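You operate a simulated robot arm through the tools that you are given. There is no shell and no other tool. Be economical: measure what you need, move in short steps, check, and stop when the job is done.

Carry out the task below with a simulated robot arm. There is one attempt and no reset: what you move stays moved.

Task
Swap the dirty foam in the air filter box for the green one.
Fine: the black plug cap is off and stays off; dirty foam on the step, cover shut, its knob tight. Drop and damage nothing, leave nothing switched on.
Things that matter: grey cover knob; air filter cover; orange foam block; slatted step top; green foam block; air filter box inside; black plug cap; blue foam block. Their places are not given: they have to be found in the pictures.

It is judged by the outcome, as a careful person would: the job done as asked, and still so three seconds after it is handed in. It fails if anything else is knocked over, pushed out of place, dropped, spilled or broken. Lids that push on must go on centred and level and be pressed home; caps that screw on are set level and turned clockwise until they are tight.

Robot
A 6-joint arm with a two-finger parallel gripper, fixed in place. Base frame: the origin is at the foot of the arm, x ahead of it, y to its left, z up. Lengths are in m, angles in degrees, forces in N, time in s.
With the tool pointing down near the work surface it reaches from about 0.1 to 0.72 m from the base axis. Its first joint turns from -166.0 to 166.0 degrees. Payload 3.91 kg.
Tool frame: the origin (TCP) lies between the finger pads and is the grasp point; the fingertips stand 0.03 m ahead of it; z points along the fingers, y is the line along which they close. The gripper opens to 0.11 m. The fingers are 0.02 m wide and 0.01 m thick; the gripper's body (0.048 by 0.112 m) begins 0.055 m behind the TCP.
Orientation is that of the tool frame in the base frame, as a unit quaternion [w, x, y, z]. With the fingers straight down and closing along the base's y, the tool's x points along the base's -x, its y along +y and its z along -z.

Tools
- The arm moves only by the tool play_rows. Its argument "rows" is a list of rows, each a list of 7 numbers: the gripper command, from -1 (shut) to 1 (fully open), values between in proportion, then the shift along the tool's x, y, z in m, then the turn, a rotation vector about the tool's x, y, z in degrees. In form: [[gripper, x, y, z, rx, ry, rz], ...]. A call has 1 to 20 rows; each row is the pose to reach, as a shift and turn from the pose commanded when the call began, along the tool's axes at that moment. Each row takes 0.2 s and may step no farther than 0.05 m and 8.6 degrees from the row before; otherwise, or with a gripper value out of range, the whole call is refused. A pose out of reach is approached as far as the arm can. The call stops where the force on the tool passes 40 N (or 10 N more than at its start, if that is more) or the arm is blocked; 0.2 s more then pass. The fingers move at their own pace (about 0.045 m/s each) and stop on an object; they squeeze with about 27 N. The grip force told is the motor's: it shows also when the fingers shut on nothing. Time passes only in rows, and 0.2 s behind the last, so rows that repeat a pose let the fingers close. The reply holds the time, the measured pose of the TCP, the force on the tool along the base axes, the opening and the grip force, in the units named above and with some noise.
- Cameras (640 x 400 px; columns grow to the right, rows downward): "scene" is fixed at [0.4029, -0.6485, 1.1443]; the picture's right is [0.96, -0.30, 0.00], its down [-0.20, -0.64, -0.74] and it looks along [0.22, 0.71, -0.67] (base axes); focal length 255 px, centre (320, 200). "wrist" rides on the gripper at [-0.036, 0, -0.057] in the tool frame; the picture's right is [0.00, -1.00, 0.00], its down [0.97, 0.00, -0.24] and it looks along [0.24, 0.00, 0.97] (tool axes); focal length 218 px, centre (320, 200).
- grab_frame(camera): a new picture of that camera. The clock stands still meanwhile.
- lift_body(by): slides the trunk up (or, below 0, down) by that many m; the arm rides with it, the base frame stays. It gives what a move gives, with no picture.
- pixel_to_xyz(camera, pixels): for up to 12 pixels [column, row] of the newest picture of that camera ("zoom" is the newest enlarged one), the place [x, y, z] in the base frame of the surface seen there, good to about 0.002 m, but the place of the scene camera against the robot may be out by one fixed shift of up to 0.012 m in any direction. The clock stands still meanwhile.
- inspect(camera, box): a new picture of the part [left, top, right, bottom] of that camera's present view, enlarged. The clock stands still meanwhile.
- close_job(): hands the job in; it is judged then, once.

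Work in short steps. Measure before you move; look again where a grasp or a placing could have gone wrong, and mend it. You have 80 turns and 54 pictures in all, those below and enlarged ones among them. Open the gripper and draw the arm clear of the work before you hand the job in, unless the task says otherwise; then end with one line.

The tools are called as name(argument=value, ...) on one line, values as JSON. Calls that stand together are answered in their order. play_rows: Moves the arm, as the interface text tells. Its arguments: {"type":"object","properties":{"rows":{"type":"array"}},"required":["rows"]} The other tools are called the same way: lift_body (by) slides the trunk up or down; grab_frame (camera) takes a picture; pixel_to_xyz (camera, pixels) gives the place of the surface under pixels of a picture; inspect (camera, box) takes an enlarged picture of a part of a camera's view; close_job () hands the job in.

At the start:

```text
time_s: 0.0
eef_pos: [0.3445, 0.2725, 0.8859]
ee_rot: [0.0, 0.0, 1.0, 0.0]
force: [-0.6, -0.5, 0.4]
gripper_width: 0.1101
grip_force: 0.0
trunk travel left (down, up): [-0.425, 0.165]
```

scene: 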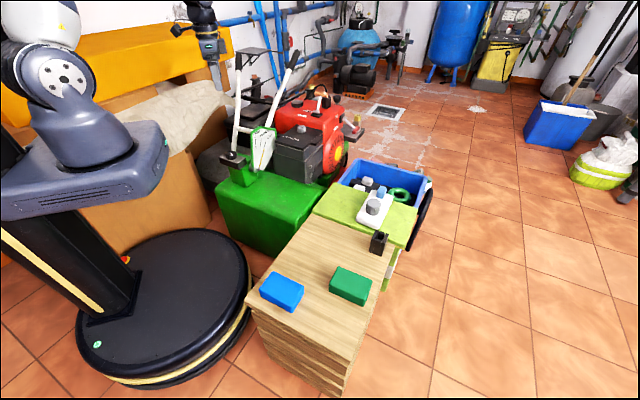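
wrist: 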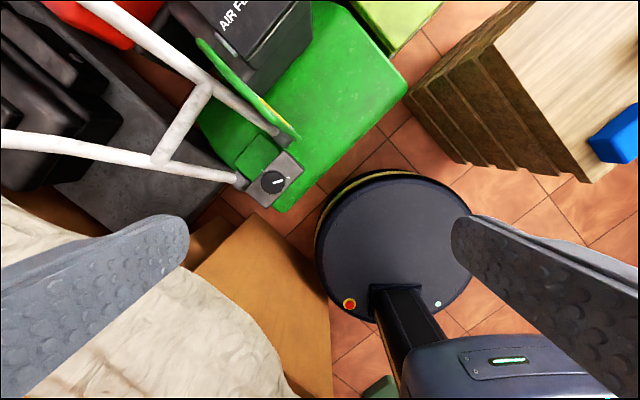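

The scene shows a machine with a black box at about (295,155) and blocks on a wooden stack near (283,290) and (350,285). I enlarge both areas.

inspect(camera="scene", box=[200, 60, 380, 240])

inspect(camera="scene", box=[240, 150, 440, 350])

```text
2.22 times, centred on (290, 150) of scene
```

zoom: 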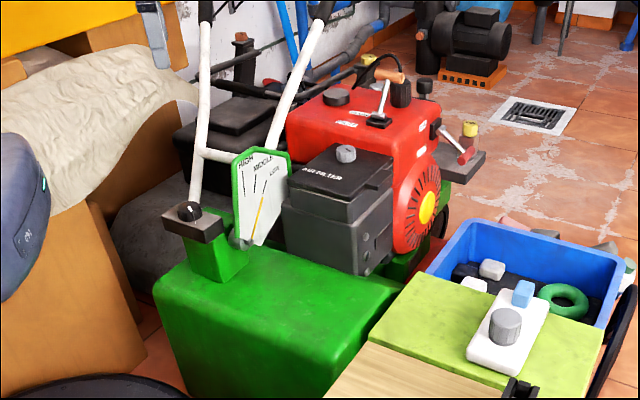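

```text
2.00 times, centred on (340, 250) of scene
```

zoom: 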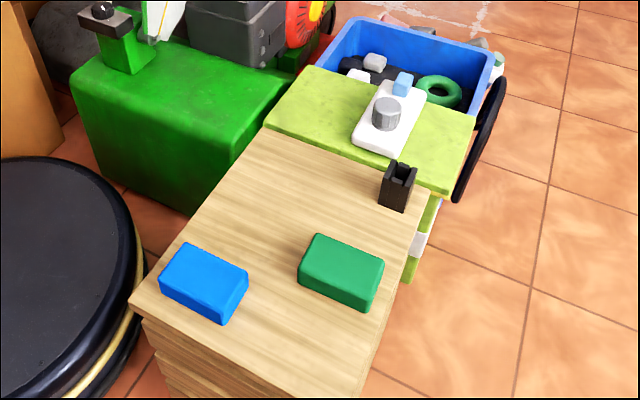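

I measure the blocks in the newest enlarged view, and the filter box in the scene picture.

pixel_to_xyz(camera="zoom", pixels=[[182, 244], [248, 271], [223, 306], [160, 279], [319, 235], [384, 263], [366, 295], [300, 268], [397, 165], [150, 300], [275, 140], [330, 370]])

inspect(camera="scene", box=[260, 90, 360, 190])

```text
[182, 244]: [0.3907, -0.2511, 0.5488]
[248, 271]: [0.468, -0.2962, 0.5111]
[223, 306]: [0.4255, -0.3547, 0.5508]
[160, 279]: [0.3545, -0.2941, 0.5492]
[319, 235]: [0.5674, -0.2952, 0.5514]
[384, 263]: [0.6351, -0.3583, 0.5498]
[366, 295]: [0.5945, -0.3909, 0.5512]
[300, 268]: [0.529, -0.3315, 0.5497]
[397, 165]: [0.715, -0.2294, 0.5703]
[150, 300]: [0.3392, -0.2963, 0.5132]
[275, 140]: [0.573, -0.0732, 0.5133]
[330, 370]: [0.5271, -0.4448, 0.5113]
```

```text
4.00 times, centred on (310, 140) of scene
```

zoom: 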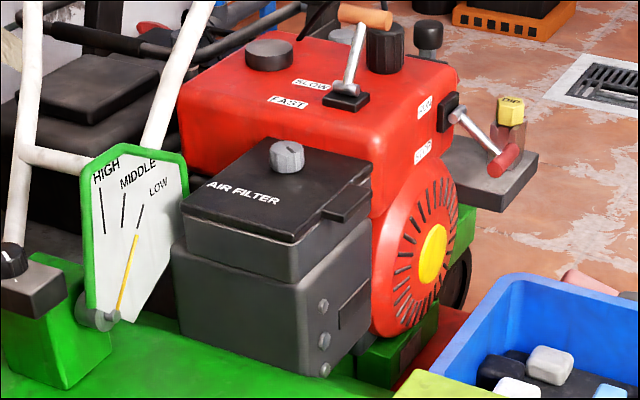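

The cover spans from (180,205) to (372,165) in this zoom, with the knob at (288,157) and a tab at (348,203). I measure these.

pixel_to_xyz(camera="zoom", pixels=[[288, 146], [288, 165], [240, 143], [368, 163], [294, 238], [186, 206], [348, 200], [325, 215], [290, 255], [300, 320], [285, 80], [130, 170]])

grab_frame(camera="wrist")

```text
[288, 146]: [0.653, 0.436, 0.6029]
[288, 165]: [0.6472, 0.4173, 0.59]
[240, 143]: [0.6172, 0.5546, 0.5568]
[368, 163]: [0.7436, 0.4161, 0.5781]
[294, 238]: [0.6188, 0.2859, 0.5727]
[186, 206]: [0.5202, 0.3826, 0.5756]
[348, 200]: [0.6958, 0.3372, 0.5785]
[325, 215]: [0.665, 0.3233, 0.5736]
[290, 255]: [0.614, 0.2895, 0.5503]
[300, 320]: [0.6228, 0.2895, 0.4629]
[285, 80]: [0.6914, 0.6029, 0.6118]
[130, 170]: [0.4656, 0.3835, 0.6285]
```

```text
48 pictures are left
```

wrist: 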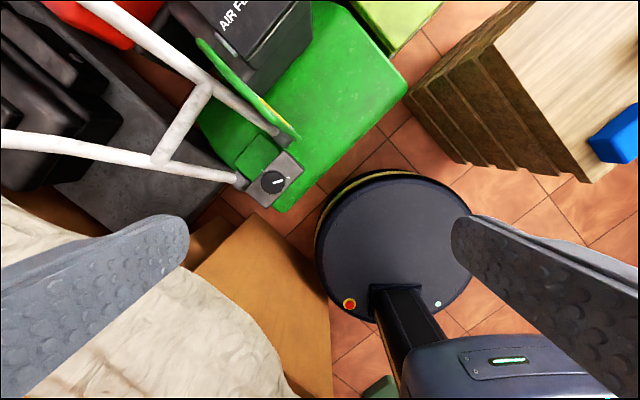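

I measure the handlebars and gauge, since they may block the arm, from both cameras.

pixel_to_xyz(camera="wrist", pixels=[[95, 2], [180, 65], [225, 95], [268, 125], [15, 140], [150, 160], [225, 175], [190, 110], [272, 182], [205, 45], [290, 10], [262, 85]])

pixel_to_xyz(camera="scene", pixels=[[294, 55], [285, 80], [239, 55], [238, 90], [235, 130], [270, 125], [291, 68], [215, 60]])

```text
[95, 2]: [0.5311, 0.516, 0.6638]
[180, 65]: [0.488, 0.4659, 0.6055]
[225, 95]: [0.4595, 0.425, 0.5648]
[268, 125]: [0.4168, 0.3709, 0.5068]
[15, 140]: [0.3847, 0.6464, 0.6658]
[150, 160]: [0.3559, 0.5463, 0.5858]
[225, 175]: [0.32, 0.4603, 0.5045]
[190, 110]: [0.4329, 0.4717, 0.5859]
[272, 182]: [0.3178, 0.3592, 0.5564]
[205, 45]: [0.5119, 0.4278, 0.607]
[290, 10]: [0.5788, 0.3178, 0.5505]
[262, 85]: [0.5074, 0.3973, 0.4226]
```

```text
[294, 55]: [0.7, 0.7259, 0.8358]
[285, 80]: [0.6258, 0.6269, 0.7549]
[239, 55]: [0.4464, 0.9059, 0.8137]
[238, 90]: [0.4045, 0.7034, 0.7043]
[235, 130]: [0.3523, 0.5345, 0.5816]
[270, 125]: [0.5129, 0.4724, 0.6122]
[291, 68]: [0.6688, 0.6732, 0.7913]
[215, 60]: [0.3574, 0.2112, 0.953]
```

The right handlebar passes about 0.14 m from the knob axis, so a straight-down approach is clear. I move above the filter cover, turning by 45° to line up with the box.

play_rows(rows=[[1, -0.039, 0.018, 0.005, 0, 0, -6.4], [1, -0.078, 0.036, 0.01, 0, 0, -12.8], [1, -0.117, 0.054, 0.015, 0, 0, -19.2], [1, -0.156, 0.072, 0.02, 0, 0, -25.6], [1, -0.195, 0.09, 0.025, 0, 0, -32], [1, -0.234, 0.108, 0.03, 0, 0, -38.4], [1, -0.275, 0.1275, 0.036, 0, 0, -45]])

grab_frame(camera="wrist")

```text
time_s: 1.6
eef_pos: [0.6172, 0.3999, 0.8516]
ee_rot: [0.0, -0.384, 0.923, -0.001]
force: [-0.8, 0.2, -0.9]
gripper_width: 0.1101
grip_force: 0.1
trunk travel left (down, up): [-0.425, 0.165]
```

```text
47 pictures are left
```

wrist: 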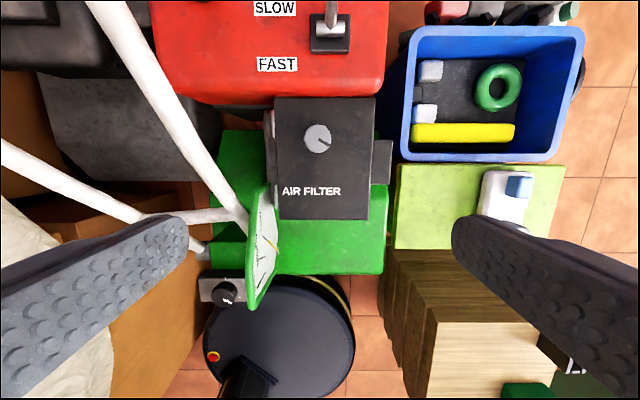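

The wrist view is aligned with the box: cover corners near (276,98), (375,98), (368,218), (279,218), knob at (318,138), and a tab at (382,162). I measure them and enlarge.

pixel_to_xyz(camera="wrist", pixels=[[278, 100], [373, 100], [366, 216], [282, 216], [318, 130], [318, 138], [318, 145], [306, 138], [330, 138], [382, 150], [382, 175], [270, 150]])

inspect(camera="wrist", box=[250, 80, 410, 240])

```text
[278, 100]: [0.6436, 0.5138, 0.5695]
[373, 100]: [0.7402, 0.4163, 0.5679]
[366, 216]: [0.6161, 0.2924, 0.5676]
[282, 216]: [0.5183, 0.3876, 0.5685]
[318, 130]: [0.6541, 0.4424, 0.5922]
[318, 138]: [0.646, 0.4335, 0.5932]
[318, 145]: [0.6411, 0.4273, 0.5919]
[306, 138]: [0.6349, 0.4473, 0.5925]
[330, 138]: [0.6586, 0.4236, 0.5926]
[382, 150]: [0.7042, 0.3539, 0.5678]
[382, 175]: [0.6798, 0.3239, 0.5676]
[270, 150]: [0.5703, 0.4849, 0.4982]
```

```text
2.50 times, centred on (330, 160) of wrist
```

zoom: 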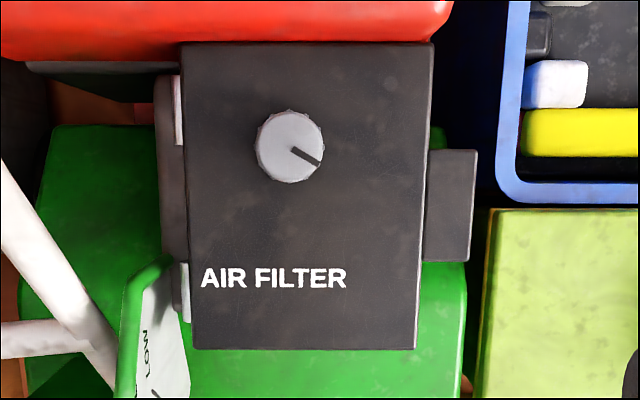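

The cover measures about 0.137 × 0.175 m with its top at z 0.568; the knob is at (0.647, 0.4345), top 0.593. I move over the knob and lower the trunk, since the arm keeps its reach that way.

play_rows(rows=[[1, -0.0455, 0.0034, 0, 0, 0, 0], [1, -0.0455, 0.0034, 0, 0, 0, 0], [1, -0.0455, 0.0034, 0, 0, 0, 0]])

lift_body(by=-0.12)

grab_frame(camera="scene")

grab_frame(camera="wrist")

```text
time_s: 2.4
eef_pos: [0.6194, 0.4147, 0.8497]
ee_rot: [-0.001, -0.383, 0.924, 0.0]
force: [0.3, 0.1, -0.1]
gripper_width: 0.11
grip_force: 0.1
out of reach, approached as far as the arm can: row 1, 2, 3
trunk travel left (down, up): [-0.425, 0.165]
```

```text
time_s: 3.9
eef_pos: [0.619, 0.4129, 0.7313]
ee_rot: [0.001, -0.382, 0.924, 0.001]
force: [0.3, -0.5, -0.4]
gripper_width: 0.1103
grip_force: 0.0
trunk travel left (down, up): [-0.305, 0.285]
```

```text
45 pictures are left
```

scene: 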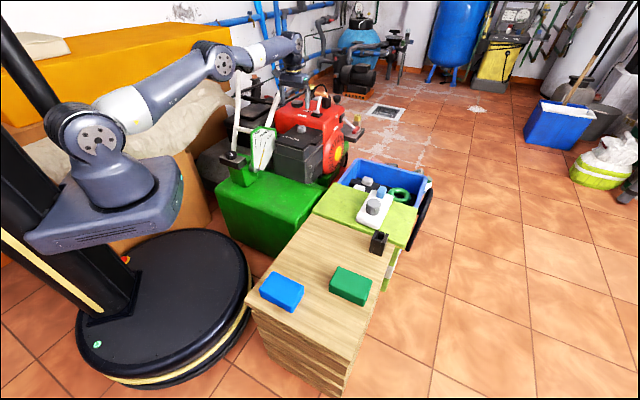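

```text
44 pictures are left
```

wrist: 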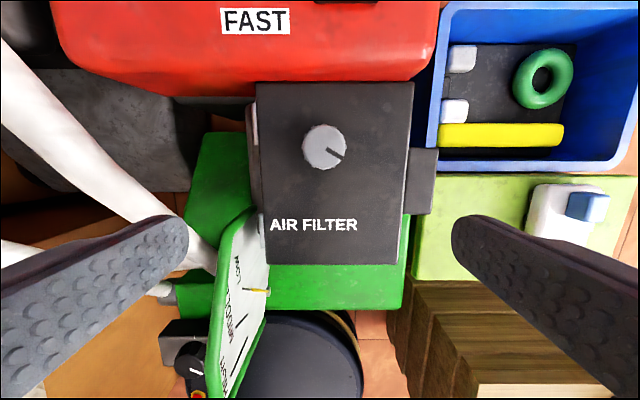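

The arm stopped at a radius of about 0.745, short of the knob's 0.78. I measure shoulder, elbow and wrist in the scene picture to see how the height affects reach.

pixel_to_xyz(camera="scene", pixels=[[97, 145], [85, 125], [221, 64], [210, 50], [292, 40], [298, 48], [110, 195], [294, 75], [292, 62], [255, 55], [160, 95]])

inspect(camera="scene", box=[180, 20, 340, 120])

```text
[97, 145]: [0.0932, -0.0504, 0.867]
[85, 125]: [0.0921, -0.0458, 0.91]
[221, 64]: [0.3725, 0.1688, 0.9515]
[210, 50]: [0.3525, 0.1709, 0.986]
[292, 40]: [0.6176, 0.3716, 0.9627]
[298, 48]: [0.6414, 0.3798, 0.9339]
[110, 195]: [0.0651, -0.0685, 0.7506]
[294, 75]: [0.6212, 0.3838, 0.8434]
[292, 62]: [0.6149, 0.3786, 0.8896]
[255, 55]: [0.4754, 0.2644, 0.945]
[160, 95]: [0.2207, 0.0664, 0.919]
```

```text
4.00 times, centred on (260, 70) of scene
```

zoom: 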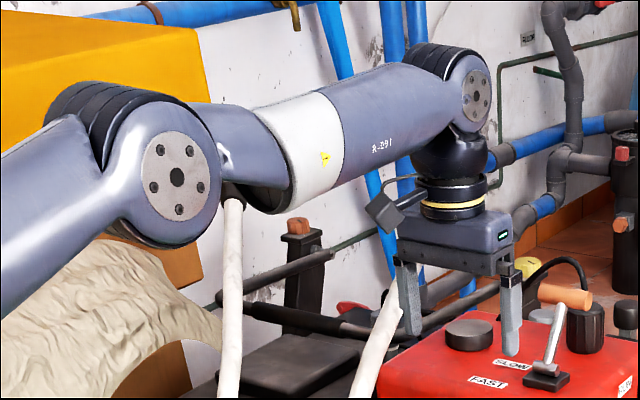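

The arm is nearly straight, so vertical-tool reach ends near 0.745 m. I'll tilt the tool outward about 20° to grip the knob and turn about the vertical. First I retract a bit, yaw to −16°, then tilt.

play_rows(rows=[[1, 0.03, 0, 0, 0, 0, 7.6], [1, 0.06, 0, 0, 0, 0, 15.2], [1, 0.08, 0, 0, 0, 0, 22.8], [1, 0.08, 0, 0, 0, 0, 30.4], [1, 0.08, 0, 0, 0, 0, 38], [1, 0.08, 0, 0, 0, 0, 45.6], [1, 0.08, 0, 0, 0, 0, 53.2], [1, 0.08, 0, 0, 0, 0, 61]])

play_rows(rows=[[1, 0, 0, 0, 0, -7, 0], [1, 0, 0, 0, 0, -14, 0], [1, 0, 0, 0, 0, -20, 0], [1, 0, 0, 0, 0, -20, 0]])

```text
time_s: 5.7
eef_pos: [0.5611, 0.3563, 0.7301]
ee_rot: [0.0, 0.14, 0.99, 0.0]
force: [0.8, 0.3, -0.5]
gripper_width: 0.1099
grip_force: 0.0
trunk travel left (down, up): [-0.305, 0.285]
```

```text
time_s: 6.7
eef_pos: [0.5634, 0.3569, 0.7308]
ee_rot: [0.173, 0.137, 0.975, -0.024]
force: [0.1, -0.6, 0.3]
gripper_width: 0.1099
grip_force: 0.0
trunk travel left (down, up): [-0.305, 0.285]
```

The tilt is right. I move to 6 cm above grip height over the knob with the fingers opened only to 0.06 m, to stay clear of the red engine.

play_rows(rows=[[0.09, -0.008, 0.0325, 0.028, 0, 0, 0], [0.09, -0.016, 0.065, 0.056, 0, 0, 0], [0.09, -0.0245, 0.0976, 0.0845, 0, 0, 0], [0.09, -0.0245, 0.0976, 0.0845, 0, 0, 0]])

grab_frame(camera="wrist")

inspect(camera="scene", box=[240, 60, 380, 200])

```text
time_s: 7.7
eef_pos: [0.6407, 0.4362, 0.6589]
ee_rot: [0.173, 0.136, 0.975, -0.024]
force: [0.3, -0.3, -0.8]
gripper_width: 0.0599
grip_force: 0.0
trunk travel left (down, up): [-0.305, 0.285]
```

```text
42 pictures are left
```

wrist: 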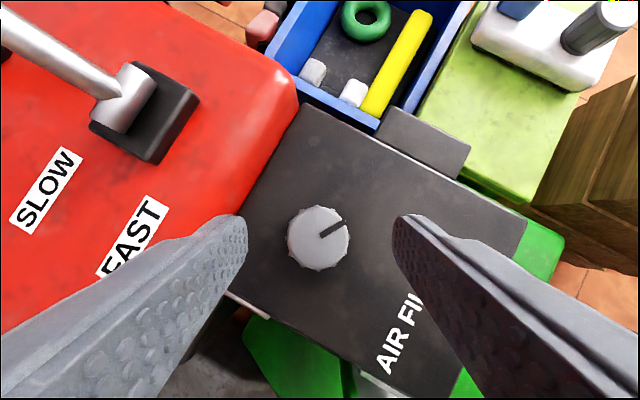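

```text
2.86 times, centred on (310, 130) of scene
```

zoom: 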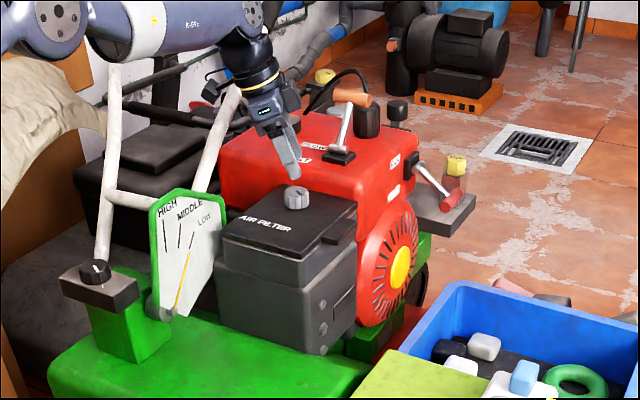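

The knob sits between the fingers at (318,238). I check the engine edge near the left finger and refine the knob place.

pixel_to_xyz(camera="wrist", pixels=[[318, 215], [318, 238], [292, 240], [345, 240], [318, 262], [255, 170], [275, 140], [232, 200], [290, 110], [160, 145], [105, 90]])

```text
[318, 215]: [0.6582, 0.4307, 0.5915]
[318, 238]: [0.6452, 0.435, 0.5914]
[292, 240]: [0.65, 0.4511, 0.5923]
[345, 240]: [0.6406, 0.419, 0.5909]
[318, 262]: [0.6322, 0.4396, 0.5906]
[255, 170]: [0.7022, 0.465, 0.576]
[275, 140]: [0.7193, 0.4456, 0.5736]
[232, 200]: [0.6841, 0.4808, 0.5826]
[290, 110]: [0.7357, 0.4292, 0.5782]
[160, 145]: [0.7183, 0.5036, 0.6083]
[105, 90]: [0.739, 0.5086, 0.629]
```

The engine edge is ~2 cm away from the finger, enough. I descend onto the knob at (0.645, 0.435) and close.

play_rows(rows=[[-0.05, 0.0075, 0, 0.018, 0, 0, 0], [-0.05, 0.015, 0, 0.036, 0, 0, 0], [-0.05, 0.0219, 0, 0.0528, 0, 0, 0], [-0.05, 0.0219, 0, 0.0528, 0, 0, 0], [-1, 0.0219, 0, 0.0528, 0, 0, 0], [-1, 0.0219, 0, 0.0528, 0, 0, 0], [-1, 0.0219, 0, 0.0528, 0, 0, 0]])

```text
time_s: 9.3
eef_pos: [0.6371, 0.438, 0.6016]
ee_rot: [0.174, 0.136, 0.975, -0.023]
force: [4.5, 14.0, -2.3]
gripper_width: 0.0403
grip_force: 45.2
trunk travel left (down, up): [-0.305, 0.285]
```

The knob is held (width 0.040 m). I turn it counter-clockwise by 48° about the vertical through the knob.

play_rows(rows=[[-1, -0.0001, -0.00095, 0, -2.74, 0, -7.52], [-1, -0.00025, -0.0019, 0.0001, -5.47, 0, -15.04], [-1, -0.00056, -0.0028, 0.0002, -8.21, 0, -22.55], [-1, -0.00098, -0.0036, 0.0004, -10.94, 0, -30.07], [-1, -0.0015, -0.0044, 0.00055, -13.68, 0, -37.6], [-1, -0.0021, -0.0051, 0.0008, -16.4, 0, -45.1]])

grab_frame(camera="wrist")

```text
time_s: 10.7
eef_pos: [0.637, 0.4303, 0.6022]
ee_rot: [0.166, -0.272, 0.947, 0.048]
force: [-0.9, -2.1, 3.2]
gripper_width: 0.04
grip_force: 44.8
trunk travel left (down, up): [-0.305, 0.285]
```

```text
40 pictures are left
```

wrist: 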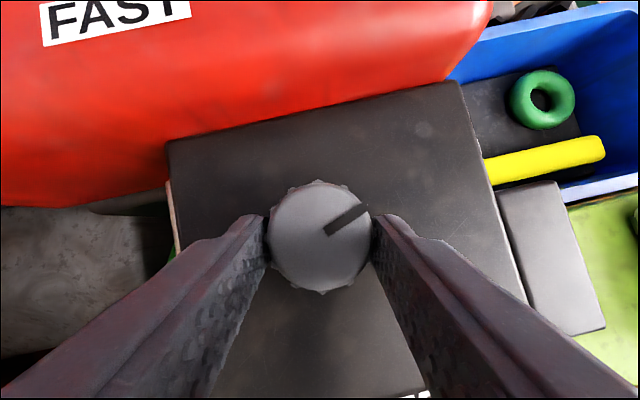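

The mark keeps its direction relative to the fingers, so the knob is turning. I continue another 56°.

play_rows(rows=[[-1, -0.0001, -0.00095, 0, -2.74, 0, -7.52], [-1, -0.00025, -0.0019, 0.0001, -5.47, 0, -15.04], [-1, -0.00056, -0.0028, 0.0002, -8.21, 0, -22.55], [-1, -0.00098, -0.0036, 0.0004, -10.94, 0, -30.07], [-1, -0.0015, -0.0044, 0.00055, -13.68, 0, -37.6], [-1, -0.0021, -0.0051, 0.0008, -16.4, 0, -45.1], [-1, -0.0028, -0.0057, 0.001, -19.15, 0, -52.6]])

grab_frame(camera="wrist")

```text
time_s: 12.3
eef_pos: [0.6463, 0.4256, 0.6024]
ee_rot: [0.126, -0.684, 0.708, 0.119]
force: [18.2, -20.9, 1.0]
gripper_width: 0.0403
grip_force: 44.7
trunk travel left (down, up): [-0.305, 0.285]
```

```text
39 pictures are left
```

wrist: 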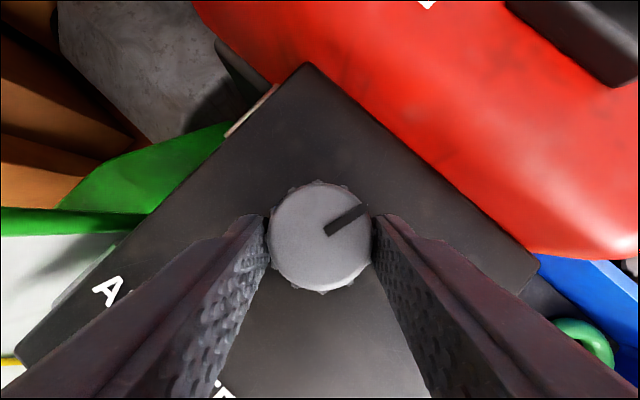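

About 104° turned, with some side force (18, −21 N). I release, rise 5 cm along the tool and check the knob.

play_rows(rows=[[-0.05, 0, 0, 0, 0, 0, 0], [-0.05, 0, 0, 0, 0, 0, 0], [-0.05, -0.008, 0, -0.022, 0, 0, 0], [-0.05, -0.017, 0, -0.047, 0, 0, 0], [-0.05, -0.017, 0, -0.047, 0, 0, 0]])

grab_frame(camera="wrist")

```text
time_s: 13.5
eef_pos: [0.6429, 0.4268, 0.6526]
ee_rot: [0.125, -0.684, 0.708, 0.12]
force: [-1.4, 0.0, 0.9]
gripper_width: 0.0524
grip_force: 0.0
trunk travel left (down, up): [-0.305, 0.285]
```

```text
38 pictures are left
```

wrist: 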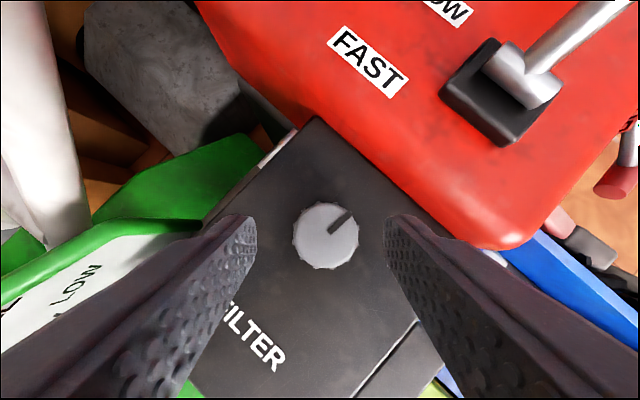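

The mark now points up-right at about (353,210). I measure the mark direction and knob height.

pixel_to_xyz(camera="wrist", pixels=[[332, 232], [353, 210], [325, 238], [300, 238], [352, 238], [325, 212], [325, 264], [280, 180]])

```text
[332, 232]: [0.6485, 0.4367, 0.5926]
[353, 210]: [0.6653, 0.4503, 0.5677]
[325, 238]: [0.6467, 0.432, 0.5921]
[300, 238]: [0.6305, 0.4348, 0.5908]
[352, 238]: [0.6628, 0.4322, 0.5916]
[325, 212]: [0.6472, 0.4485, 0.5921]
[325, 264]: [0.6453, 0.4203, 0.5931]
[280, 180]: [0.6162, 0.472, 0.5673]
```

The knob has turned about 110° and has not risen (top 0.592). I swing the open gripper back clockwise by 100° for a second stroke.

play_rows(rows=[[-0.05, -0.0001, 0.001, 0, 2.85, 0, 7.83], [-0.05, -0.0003, 0.002, 0.0001, 5.7, 0, 15.67], [-0.05, -0.0006, 0.0029, 0.0002, 8.55, 0, 23.5], [-0.05, -0.0011, 0.0038, 0.0004, 11.4, 0, 31.3], [-0.05, -0.0016, 0.0045, 0.0006, 14.25, 0, 39.2], [-0.05, -0.0023, 0.0052, 0.0008, 17.1, 0, 47], [-0.05, -0.0031, 0.0058, 0.0011, 19.95, 0, 54.8], [-0.05, -0.0039, 0.0063, 0.0014, 22.8, 0, 62.7], [-0.05, -0.0048, 0.0066, 0.0017, 25.65, 0, 70.5], [-0.05, -0.0057, 0.0068, 0.0021, 28.5, 0, 78.3], [-0.05, -0.0066, 0.0068, 0.0024, 31.35, 0, 86.2], [-0.05, -0.0075, 0.0067, 0.0027, 34.2, 0, 94]])

```text
time_s: 16.1
eef_pos: [0.6376, 0.4353, 0.652]
ee_rot: [0.174, 0.104, 0.979, -0.018]
force: [0.2, -0.5, -0.1]
gripper_width: 0.0524
grip_force: 0.0
trunk travel left (down, up): [-0.305, 0.285]
```

I descend again on the knob with the corrected centre (0.6465, 0.4345) and close.

play_rows(rows=[[-0.05, 0.0077, 0.0011, 0.024, 0, 0, 0], [-0.05, 0.0154, 0.0011, 0.0479, 0, 0, 0], [-0.05, 0.0154, 0.0011, 0.0479, 0, 0, 0], [-1, 0.0154, 0.0011, 0.0479, 0, 0, 0], [-1, 0.0154, 0.0011, 0.0479, 0, 0, 0], [-1, 0.0154, 0.0011, 0.0479, 0, 0, 0]])

play_rows(rows=[[-1, -0.0001, -0.00095, 0, -2.74, 0, -7.52], [-1, -0.00025, -0.0019, 0.0001, -5.47, 0, -15.04], [-1, -0.00056, -0.0028, 0.0002, -8.21, 0, -22.55], [-1, -0.00098, -0.0036, 0.0004, -10.94, 0, -30.07], [-1, -0.0015, -0.0044, 0.00055, -13.68, 0, -37.6]])

grab_frame(camera="wrist")

```text
time_s: 17.5
eef_pos: [0.6395, 0.4369, 0.6032]
ee_rot: [0.173, 0.103, 0.979, -0.017]
force: [2.1, 0.6, -2.7]
gripper_width: 0.0404
grip_force: 45.5
trunk travel left (down, up): [-0.305, 0.285]
```

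```text
time_s: 18.7
eef_pos: [0.641, 0.4317, 0.6027]
ee_rot: [0.169, -0.238, 0.956, 0.042]
force: [-2.0, -0.6, 3.4]
gripper_width: 0.0408
grip_force: 45.0
trunk travel left (down, up): [-0.305, 0.285]
```

```text
37 pictures are left
```

wrist: 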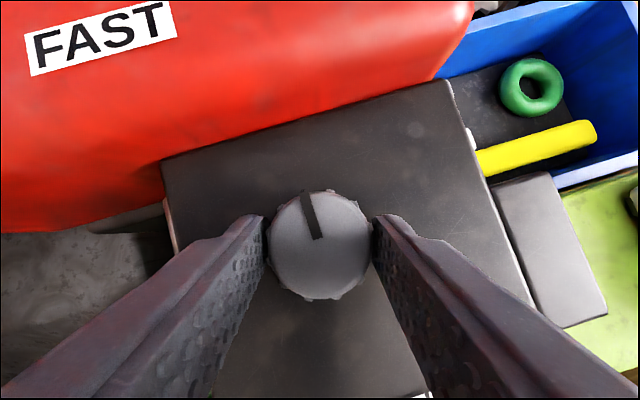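

The mark's azimuth stayed near 42° while the fingers turned, so the knob is at its loose stop. I lift gently 12 mm with the knob still held to see how the cover opens.

play_rows(rows=[[-1, -0.0014, 0, -0.0038, 0, 0, 0], [-1, -0.0027, 0, -0.0075, 0, 0, 0], [-1, -0.0041, 0, -0.0113, 0, 0, 0]])

grab_frame(camera="wrist")

inspect(camera="scene", box=[250, 80, 370, 200])

```text
time_s: 19.5
eef_pos: [0.6385, 0.4321, 0.6087]
ee_rot: [0.165, -0.239, 0.956, 0.041]
force: [-3.7, 4.3, -24.6]
gripper_width: 0.0405
grip_force: 44.9
trunk travel left (down, up): [-0.305, 0.285]
```

```text
36 pictures are left
```

wrist: 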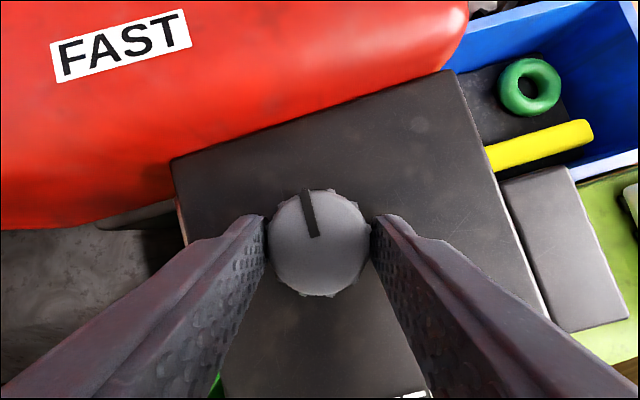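

```text
3.33 times, centred on (310, 140) of scene
```

zoom: 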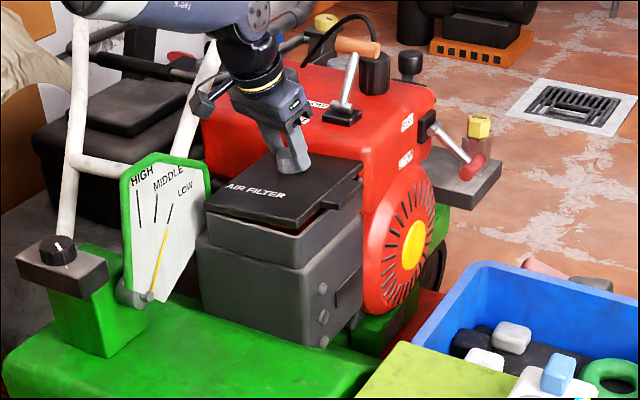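

The cover is hinged on its left side: its right edge rose and orange shows beneath. I'll set it back down, release, and instead grip the right-hand tab with a horizontal tool, so opening is a roll about the hinge direction.

play_rows(rows=[[-1, 0.002, 0, 0.005, 0, 0, 0], [-1, 0.0038, 0, 0.0095, 0, 0, 0], [-0.05, 0.0038, 0, 0.0095, 0, 0, 0], [-0.05, 0.0038, 0, 0.0095, 0, 0, 0], [-0.05, -0.0132, 0, -0.0375, 0, 0, 0], [-0.05, -0.03, 0, -0.08, 0, 0, 0]])

inspect(camera="scene", box=[270, 110, 370, 170])

```text
time_s: 20.9
eef_pos: [0.6399, 0.4323, 0.6979]
ee_rot: [0.168, -0.238, 0.956, 0.042]
force: [0.6, 0.7, -0.4]
gripper_width: 0.052
grip_force: 0.0
trunk travel left (down, up): [-0.305, 0.285]
```

```text
6.40 times, centred on (320, 140) of scene
```

zoom: 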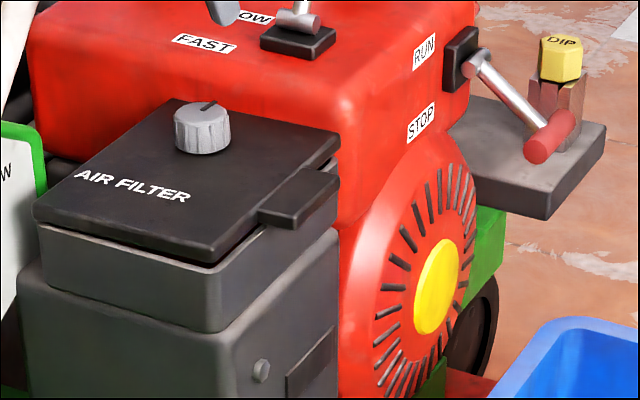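

The lid rests slightly ajar at its right side and the tab is clear at (300,195). I measure the tab's edges and what is below it.

pixel_to_xyz(camera="zoom", pixels=[[262, 207], [300, 212], [333, 180], [315, 170], [278, 225], [297, 226], [336, 190], [240, 240], [212, 245], [212, 262], [310, 260], [320, 330]])

```text
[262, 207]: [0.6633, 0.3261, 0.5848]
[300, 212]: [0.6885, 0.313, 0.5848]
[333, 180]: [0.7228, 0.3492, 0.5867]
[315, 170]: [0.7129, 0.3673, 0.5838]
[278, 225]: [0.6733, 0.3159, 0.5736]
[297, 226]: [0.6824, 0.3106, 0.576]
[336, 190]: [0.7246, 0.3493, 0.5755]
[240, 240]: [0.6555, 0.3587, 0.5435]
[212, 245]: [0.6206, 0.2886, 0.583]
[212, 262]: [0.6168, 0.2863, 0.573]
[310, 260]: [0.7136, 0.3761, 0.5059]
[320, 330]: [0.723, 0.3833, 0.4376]
```

I retract up and back, align yaw to 45°, then tilt the tool toward horizontal (pointing along the box) while shifting right.

play_rows(rows=[[0, 0.034, 0, -0.023, -1.16, 0, -3.2], [0, 0.068, 0, -0.046, -2.3, 0, -6.4], [0, 0.102, 0, -0.069, -3.5, 0, -9.6], [0, 0.137, 0, -0.092, -4.6, 0, -12.8], [0, 0.171, 0, -0.115, -5.8, 0, -16]])

play_rows(rows=[[0, 0, -0.018, 0, 0, -7.8, 0], [0, 0, -0.036, 0, 0, -15.6, 0], [0, 0, -0.054, 0, 0, -23.4, 0], [0, 0, -0.072, 0, 0, -31.2, 0], [0, 0, -0.09, 0, 0, -39, 0], [0, 0, -0.108, 0, 0, -46.8, 0], [0, 0, -0.126, 0, 0, -54.6, 0], [0, 0, -0.144, 0, 0, -62.4, 0], [0, 0, -0.16, 0, 0, -70, 0]])

grab_frame(camera="scene")

```text
time_s: 22.1
eef_pos: [0.4632, 0.3379, 0.7507]
ee_rot: [0.161, -0.378, 0.909, 0.065]
force: [0.2, 0.5, 0.1]
gripper_width: 0.0549
grip_force: 0.1
trunk travel left (down, up): [-0.305, 0.285]
```

```text
time_s: 24.1
eef_pos: [0.5773, 0.2243, 0.7473]
ee_rot: [0.654, -0.271, 0.652, 0.271]
force: [-0.4, 0.2, 0.0]
gripper_width: 0.055
grip_force: 0.1
out of reach, approached as far as the arm can: row 3, 4
trunk travel left (down, up): [-0.305, 0.285]
```

```text
33 pictures are left
```

scene: 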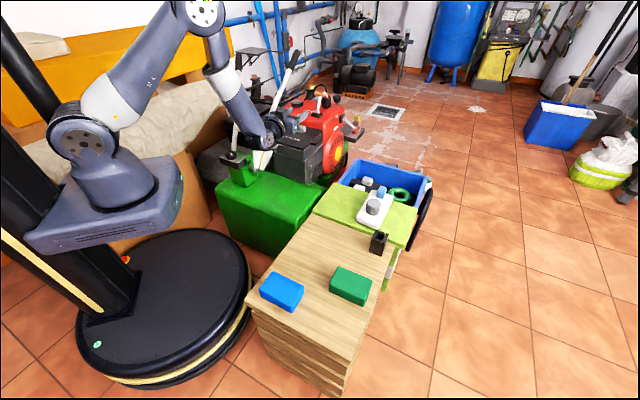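

The tool is horizontal pointing along the box. I roll it 90° so the fingers close vertically, keeping the camera on the outer side.

play_rows(rows=[[0, 0, 0, 0, 0, 0, 8.2], [0, 0, 0, 0, 0, 0, 16.4], [0, 0, 0, 0, 0, 0, 24.6], [0, 0, 0, 0, 0, 0, 32.8], [0, 0, 0, 0, 0, 0, 41], [0, 0, 0, 0, 0, 0, 49.2], [0, 0, 0, 0, 0, 0, 57.4], [0, 0, 0, 0, 0, 0, 65.6], [0, 0, 0, 0, 0, 0, 73.8], [0, 0, 0, 0, 0, 0, 82], [0, 0, 0, 0, 0, 0, 90]])

lift_body(by=-0.12)

grab_frame(camera="wrist")

inspect(camera="scene", box=[190, 60, 390, 220])

```text
time_s: 26.5
eef_pos: [0.578, 0.2257, 0.7475]
ee_rot: [0.271, 0.271, 0.653, 0.654]
force: [-0.1, -0.8, -0.1]
gripper_width: 0.055
grip_force: 0.0
trunk travel left (down, up): [-0.305, 0.285]
```

```text
time_s: 28.0
eef_pos: [0.5773, 0.2255, 0.6291]
ee_rot: [0.27, 0.271, 0.654, 0.653]
force: [0.2, 0.3, 0.2]
gripper_width: 0.0548
grip_force: 0.1
trunk travel left (down, up): [-0.185, 0.405]
```

```text
32 pictures are left
```

wrist: 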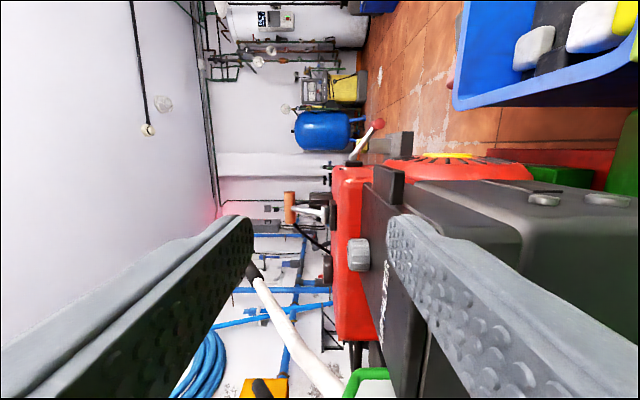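

```text
2.50 times, centred on (290, 140) of scene
```

zoom: 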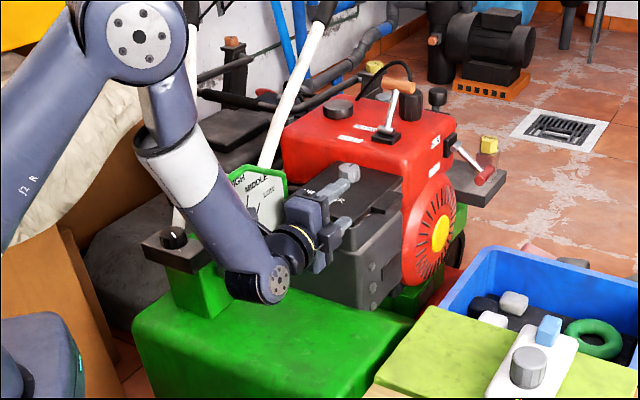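

The tab shows at about (388,185) in the wrist view (picture right is down). I measure it and the lid edge.

pixel_to_xyz(camera="wrist", pixels=[[378, 175], [400, 180], [380, 200], [398, 205], [370, 215], [395, 260], [415, 195], [450, 215], [358, 250]])

inspect(camera="wrist", box=[330, 140, 490, 260])

```text
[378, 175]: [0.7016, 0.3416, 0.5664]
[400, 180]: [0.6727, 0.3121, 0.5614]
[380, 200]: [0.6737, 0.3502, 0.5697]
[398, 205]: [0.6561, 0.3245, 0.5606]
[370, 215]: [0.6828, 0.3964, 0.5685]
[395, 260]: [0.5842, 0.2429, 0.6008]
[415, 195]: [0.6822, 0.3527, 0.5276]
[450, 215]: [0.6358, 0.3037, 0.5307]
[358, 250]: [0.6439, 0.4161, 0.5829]
```

```text
3.33 times, centred on (410, 200) of wrist
```

zoom: 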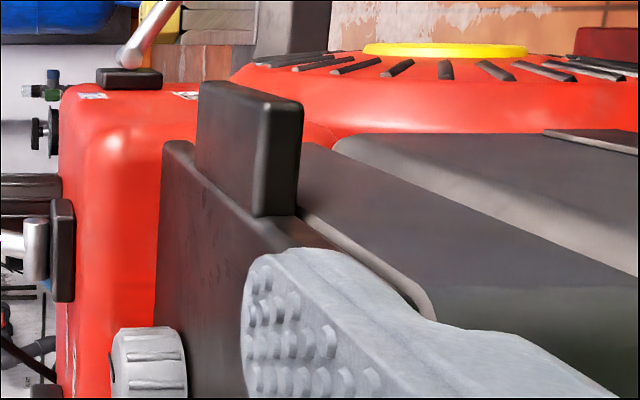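

Tab: near face u≈0.694 (along the box), overhanging to v≈0.26, z≈0.561. I lower first, then advance with fingers 3.4 cm apart to straddle it.

play_rows(rows=[[-0.38, -0.0025, -0.034, 0.01, 0, 0, 0], [-0.38, -0.0053, -0.0681, 0.02, 0, 0, 0], [-0.38, -0.0053, -0.0681, 0.02, 0, 0, 0], [-0.38, -0.0053, -0.0681, 0.055, 0, 0, 0], [-0.38, -0.0053, -0.0681, 0.09, 0, 0, 0], [-0.38, -0.0053, -0.0681, 0.09, 0, 0, 0]])

grab_frame(camera="wrist")

```text
time_s: 29.4
eef_pos: [0.6461, 0.2867, 0.5593]
ee_rot: [0.271, 0.271, 0.653, 0.653]
force: [-0.3, 1.0, -0.6]
gripper_width: 0.0339
grip_force: 0.1
trunk travel left (down, up): [-0.185, 0.405]
```

```text
29 pictures are left
```

wrist: 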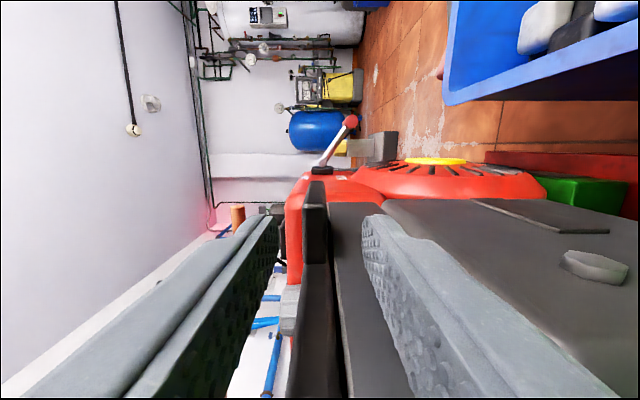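

The tab at (316,220) is centred between the fingers. I advance 3 cm and close on it.

play_rows(rows=[[-0.38, 0, 0, 0.015, 0, 0, 0], [-0.38, 0, 0, 0.03, 0, 0, 0], [-0.38, 0, 0, 0.03, 0, 0, 0], [-1, 0, 0, 0.03, 0, 0, 0], [-1, 0, 0, 0.03, 0, 0, 0], [-1, 0, 0, 0.03, 0, 0, 0]])

grab_frame(camera="wrist")

```text
time_s: 30.8
eef_pos: [0.6654, 0.3069, 0.5609]
ee_rot: [0.271, 0.27, 0.652, 0.654]
force: [2.5, 0.0, 3.2]
gripper_width: 0.0116
grip_force: 44.9
trunk travel left (down, up): [-0.185, 0.405]
```

```text
28 pictures are left
```

wrist: 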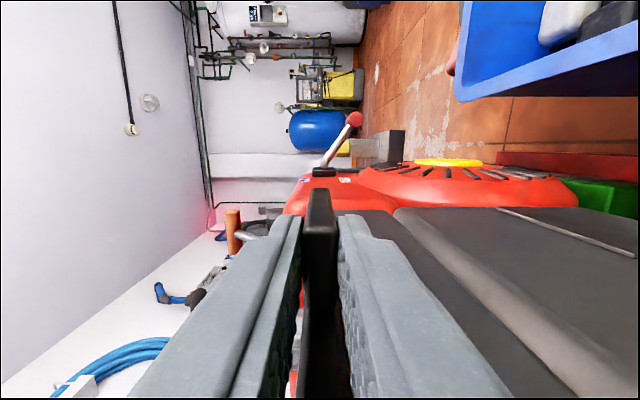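

The tab is held (0.0116 m thick). I swing it 24° up about an assumed hinge on the left edge (radius 0.163 m) and watch the force.

play_rows(rows=[[-1, 0.0009, 0.017, 0, 0, 0, -6], [-1, 0.0036, 0.0339, 0, 0, 0, -12], [-1, 0.008, 0.0504, 0, 0, 0, -18], [-1, 0.0141, 0.0663, 0, 0, 0, -24]])

inspect(camera="scene", box=[220, 70, 380, 190])

```text
time_s: 31.8
eef_pos: [0.6539, 0.3178, 0.6269]
ee_rot: [0.401, 0.127, 0.695, 0.583]
force: [2.8, 9.8, 1.6]
gripper_width: 0.0118
grip_force: 45.5
trunk travel left (down, up): [-0.185, 0.405]
```

```text
3.33 times, centred on (300, 130) of scene
```

zoom: 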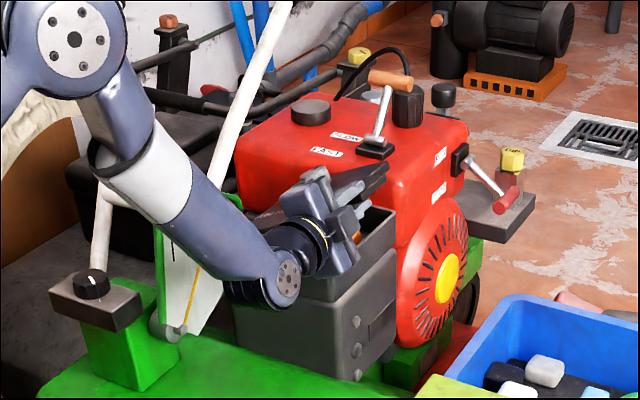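

Force stays under 11 N and the lid follows. I continue the same arc for another 48°.

play_rows(rows=[[-1, 0.0009, 0.017, 0, 0, 0, -6], [-1, 0.0036, 0.0339, 0, 0, 0, -12], [-1, 0.008, 0.0504, 0, 0, 0, -18], [-1, 0.0141, 0.0663, 0, 0, 0, -24], [-1, 0.0218, 0.0815, 0, 0, 0, -30], [-1, 0.0311, 0.0958, 0, 0, 0, -36], [-1, 0.0419, 0.1091, 0, 0, 0, -42], [-1, 0.0539, 0.1211, 0, 0, 0, -48]])

inspect(camera="scene", box=[200, 50, 380, 190])

```text
time_s: 33.6
eef_pos: [0.5858, 0.3862, 0.7159]
ee_rot: [0.603, -0.165, 0.688, 0.369]
force: [-1.7, 7.9, -1.9]
gripper_width: 0.0125
grip_force: 45.1
trunk travel left (down, up): [-0.185, 0.405]
```

```text
2.86 times, centred on (290, 120) of scene
```

zoom: 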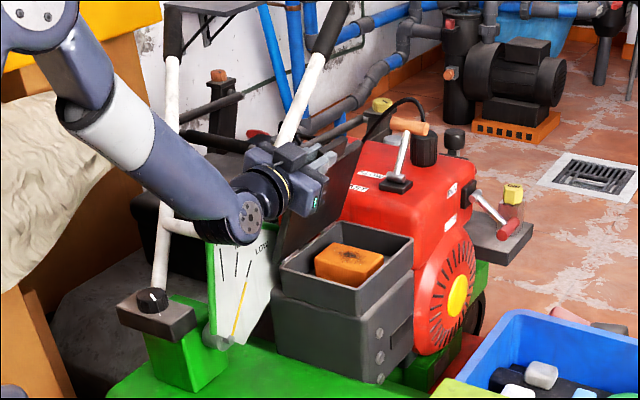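

The lid is at ~72° and the orange foam is visible inside. I go on up to 30° more, letting the force guard stop it at the lid's stop.

play_rows(rows=[[-1, 0.0009, 0.017, 0, 0, 0, -6], [-1, 0.0036, 0.0339, 0, 0, 0, -12], [-1, 0.008, 0.0504, 0, 0, 0, -18], [-1, 0.0141, 0.0663, 0, 0, 0, -24], [-1, 0.0218, 0.0815, 0, 0, 0, -30]])

inspect(camera="scene", box=[200, 50, 380, 190])

```text
time_s: 34.7
eef_pos: [0.5696, 0.4076, 0.737]
ee_rot: [0.648, -0.303, 0.648, 0.26]
force: [-17.4, -17.4, 0.6]
gripper_width: 0.0138
grip_force: 44.7
out of reach, approached as far as the arm can: row 1, 2, 3, 4, 5
trunk travel left (down, up): [-0.185, 0.405]
stopped in row 5: the force on the tool passed its limit (the readings are from after the stop); the commanded pose is now the measured one
```

```text
2.86 times, centred on (290, 120) of scene
```

zoom: 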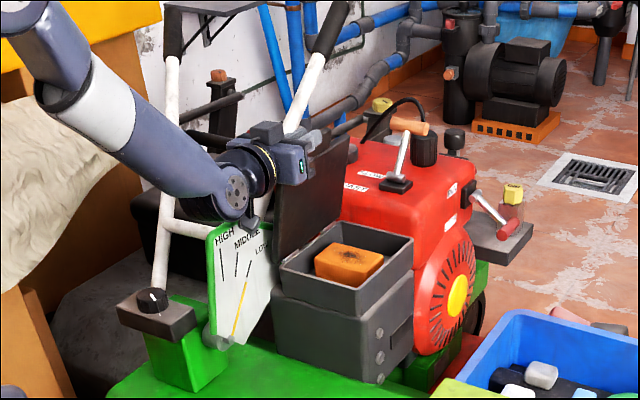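

The lid looks near vertical (tool rolled ~93°), but the arm ran into an IK limit. I try a pure leftward shift of the tab in small steps.

play_rows(rows=[[-1, 0.002, 0.008, -0.002, 0, 0, 0], [-1, 0.004, 0.016, -0.003, 0, 0, 0], [-1, 0.006, 0.024, -0.004, 0, 0, 0], [-1, 0.009, 0.032, -0.004, 0, 0, 0]])

```text
time_s: 35.7
eef_pos: [0.5604, 0.4148, 0.7382]
ee_rot: [0.65, -0.306, 0.642, 0.268]
force: [-1.2, -6.8, 37.0]
gripper_width: 0.0135
grip_force: 44.6
out of reach, approached as far as the arm can: row 2, 3, 4
trunk travel left (down, up): [-0.185, 0.405]
```

Pushing down reads 37 N, and the IK limit probably comes from the forearm lining up with the tool. I relieve the push and pitch the fingertips up about 16° within the tab's plane, which the pads allow.

play_rows(rows=[[-1, -0.004, 0, 0, 0, 0, 0], [-1, -0.004, 0, 0, 0, -5, 0], [-1, -0.004, 0, 0, 0, -10, 0], [-1, -0.004, 0, 0, 0, -15, 0]])

```text
time_s: 36.5
eef_pos: [0.5735, 0.4018, 0.7368]
ee_rot: [0.698, -0.277, 0.591, 0.294]
force: [-30.1, -31.0, 5.5]
gripper_width: 0.0133
grip_force: 45.0
out of reach, approached as far as the arm can: row 1, 2, 3, 4
trunk travel left (down, up): [-0.185, 0.405]
stopped in row 4: the force on the tool passed its limit (the readings are from after the stop); the commanded pose is now the measured one
```

That made it worse (lid pulled back a little, 43 N along the tool). I look at the arm before acting.

inspect(camera="scene", box=[60, 0, 380, 200])

pixel_to_xyz(camera="zoom", pixels=[[320, 192], [351, 178], [240, 92], [170, 15], [60, 320], [375, 165], [415, 170], [350, 240], [415, 240], [440, 150]])

```text
2.00 times, centred on (220, 100) of scene
```

zoom: 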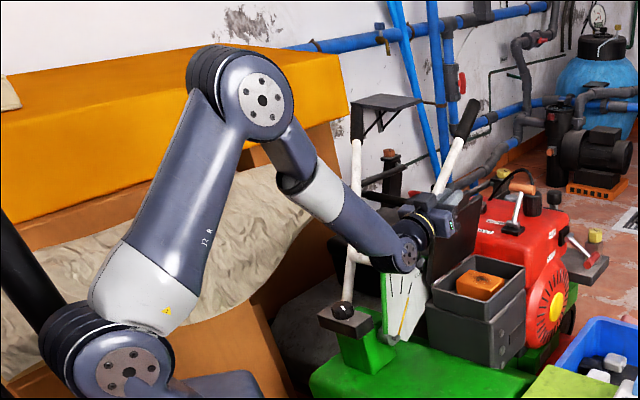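

```text
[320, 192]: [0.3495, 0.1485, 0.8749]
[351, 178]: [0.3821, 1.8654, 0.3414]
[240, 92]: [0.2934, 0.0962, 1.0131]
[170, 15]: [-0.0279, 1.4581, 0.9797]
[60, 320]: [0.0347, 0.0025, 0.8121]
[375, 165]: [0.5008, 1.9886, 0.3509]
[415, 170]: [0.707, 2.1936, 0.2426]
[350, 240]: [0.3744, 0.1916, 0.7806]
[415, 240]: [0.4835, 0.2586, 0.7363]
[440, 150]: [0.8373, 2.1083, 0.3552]
```

I suspect a wrist-roll limit. Instead of gripping, I'll open slightly so the lid rests on the right-hand finger, roll back 20°, and then push the lid left by translation.

play_rows(rows=[[-0.6, 0, 0, -0.004, 0, 0, 5], [-0.4, 0, 0.003, -0.004, 0, 2, 12], [-0.3, 0, 0.006, -0.004, 0, 4, 20], [-0.3, 0, 0.01, -0.004, 0, 4, 20]])

grab_frame(camera="wrist")

```text
time_s: 37.5
eef_pos: [0.5642, 0.4095, 0.734]
ee_rot: [0.613, -0.182, 0.656, 0.402]
force: [0.3, 0.6, 0.4]
gripper_width: 0.0386
grip_force: 0.0
trunk travel left (down, up): [-0.185, 0.405]
```

```text
23 pictures are left
```

wrist: 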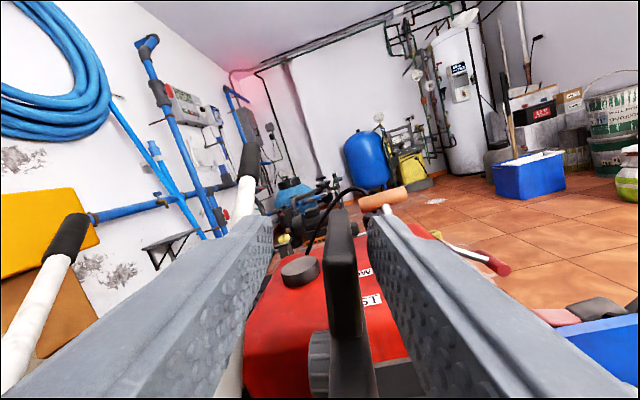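

The tab stands between the fingers near the right one, at (345,270). I push it left 9 cm in small steps.

play_rows(rows=[[-0.3, 0.0047, 0.0143, 0.001, 0, 0, 0], [-0.3, 0.0093, 0.0285, 0.002, 0, 0, 0], [-0.3, 0.014, 0.0428, 0.003, 0, 0, 0], [-0.3, 0.0186, 0.057, 0.004, 0, 0, 0], [-0.3, 0.0233, 0.0713, 0.005, 0, 0, 0], [-0.3, 0.0279, 0.0855, 0.006, 0, 0, 0]])

inspect(camera="scene", box=[200, 50, 380, 190])

```text
time_s: 38.1
eef_pos: [0.5613, 0.4113, 0.7368]
ee_rot: [0.616, -0.185, 0.654, 0.398]
force: [15.9, -21.5, 6.2]
gripper_width: 0.0385
grip_force: 0.3
out of reach, approached as far as the arm can: row 1, 2
trunk travel left (down, up): [-0.185, 0.405]
stopped in row 2: the force on the tool passed its limit (the readings are from after the stop); the commanded pose is now the measured one
```

```text
2.86 times, centred on (290, 120) of scene
```

zoom: 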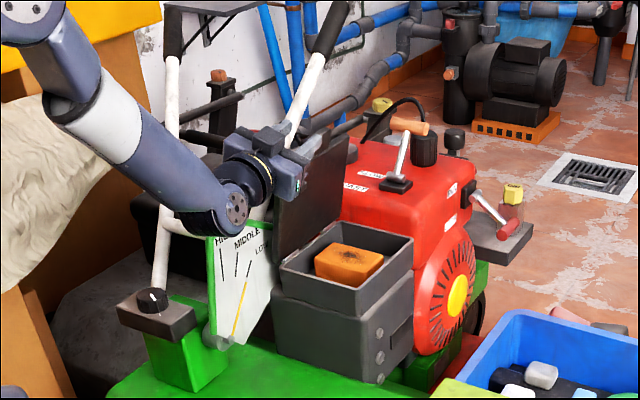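

Pushing left met a solid +v reaction, so the lid seems to be at its stop. I back off 1.2 cm to see whether it stands on its own.

play_rows(rows=[[-0.3, -0.002, -0.006, 0, 0, 0, 0], [-0.3, -0.004, -0.0115, -0.001, 0, 0, 0], [-0.3, -0.004, -0.0115, -0.001, 0, 0, 0]])

grab_frame(camera="wrist")

```text
time_s: 38.9
eef_pos: [0.5655, 0.4046, 0.7371]
ee_rot: [0.615, -0.185, 0.654, 0.4]
force: [0.6, 0.3, 0.5]
gripper_width: 0.0383
grip_force: 0.1
trunk travel left (down, up): [-0.185, 0.405]
```

```text
21 pictures are left
```

wrist: 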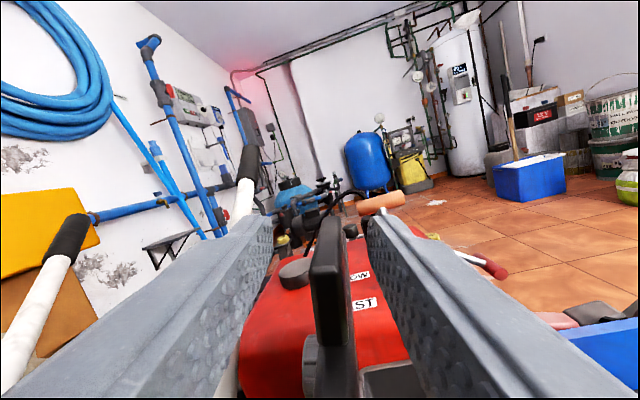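

The tab shifted left in view to (325,260), so the lid stands by itself. I withdraw the fingers backward and up.

play_rows(rows=[[-0.3, 0, 0, -0.035, 0, 0, 0], [-0.3, 0, 0, -0.07, 0, 0, 0], [-0.3, -0.02, 0, -0.105, 0, 0, 0], [-0.3, -0.06, -0.02, -0.12, 0, 0, 0], [-0.3, -0.08, -0.05, -0.13, 0, 0, 0]])

play_rows(rows=[[0, 0, 0, 0, 0, 0, -6], [0, 0, 0, 0, 0, 0, -12], [0, 0, 0, 0, 0, 0, -18]])

```text
time_s: 40.1
eef_pos: [0.5336, 0.2582, 0.7879]
ee_rot: [0.614, -0.186, 0.654, 0.401]
force: [0.1, -0.4, 0.0]
gripper_width: 0.0384
grip_force: 0.1
trunk travel left (down, up): [-0.185, 0.405]
```

```text
time_s: 40.9
eef_pos: [0.5314, 0.2579, 0.7872]
ee_rot: [0.669, -0.287, 0.617, 0.299]
force: [0.0, 0.3, 0.7]
gripper_width: 0.055
grip_force: 0.0
trunk travel left (down, up): [-0.185, 0.405]
```

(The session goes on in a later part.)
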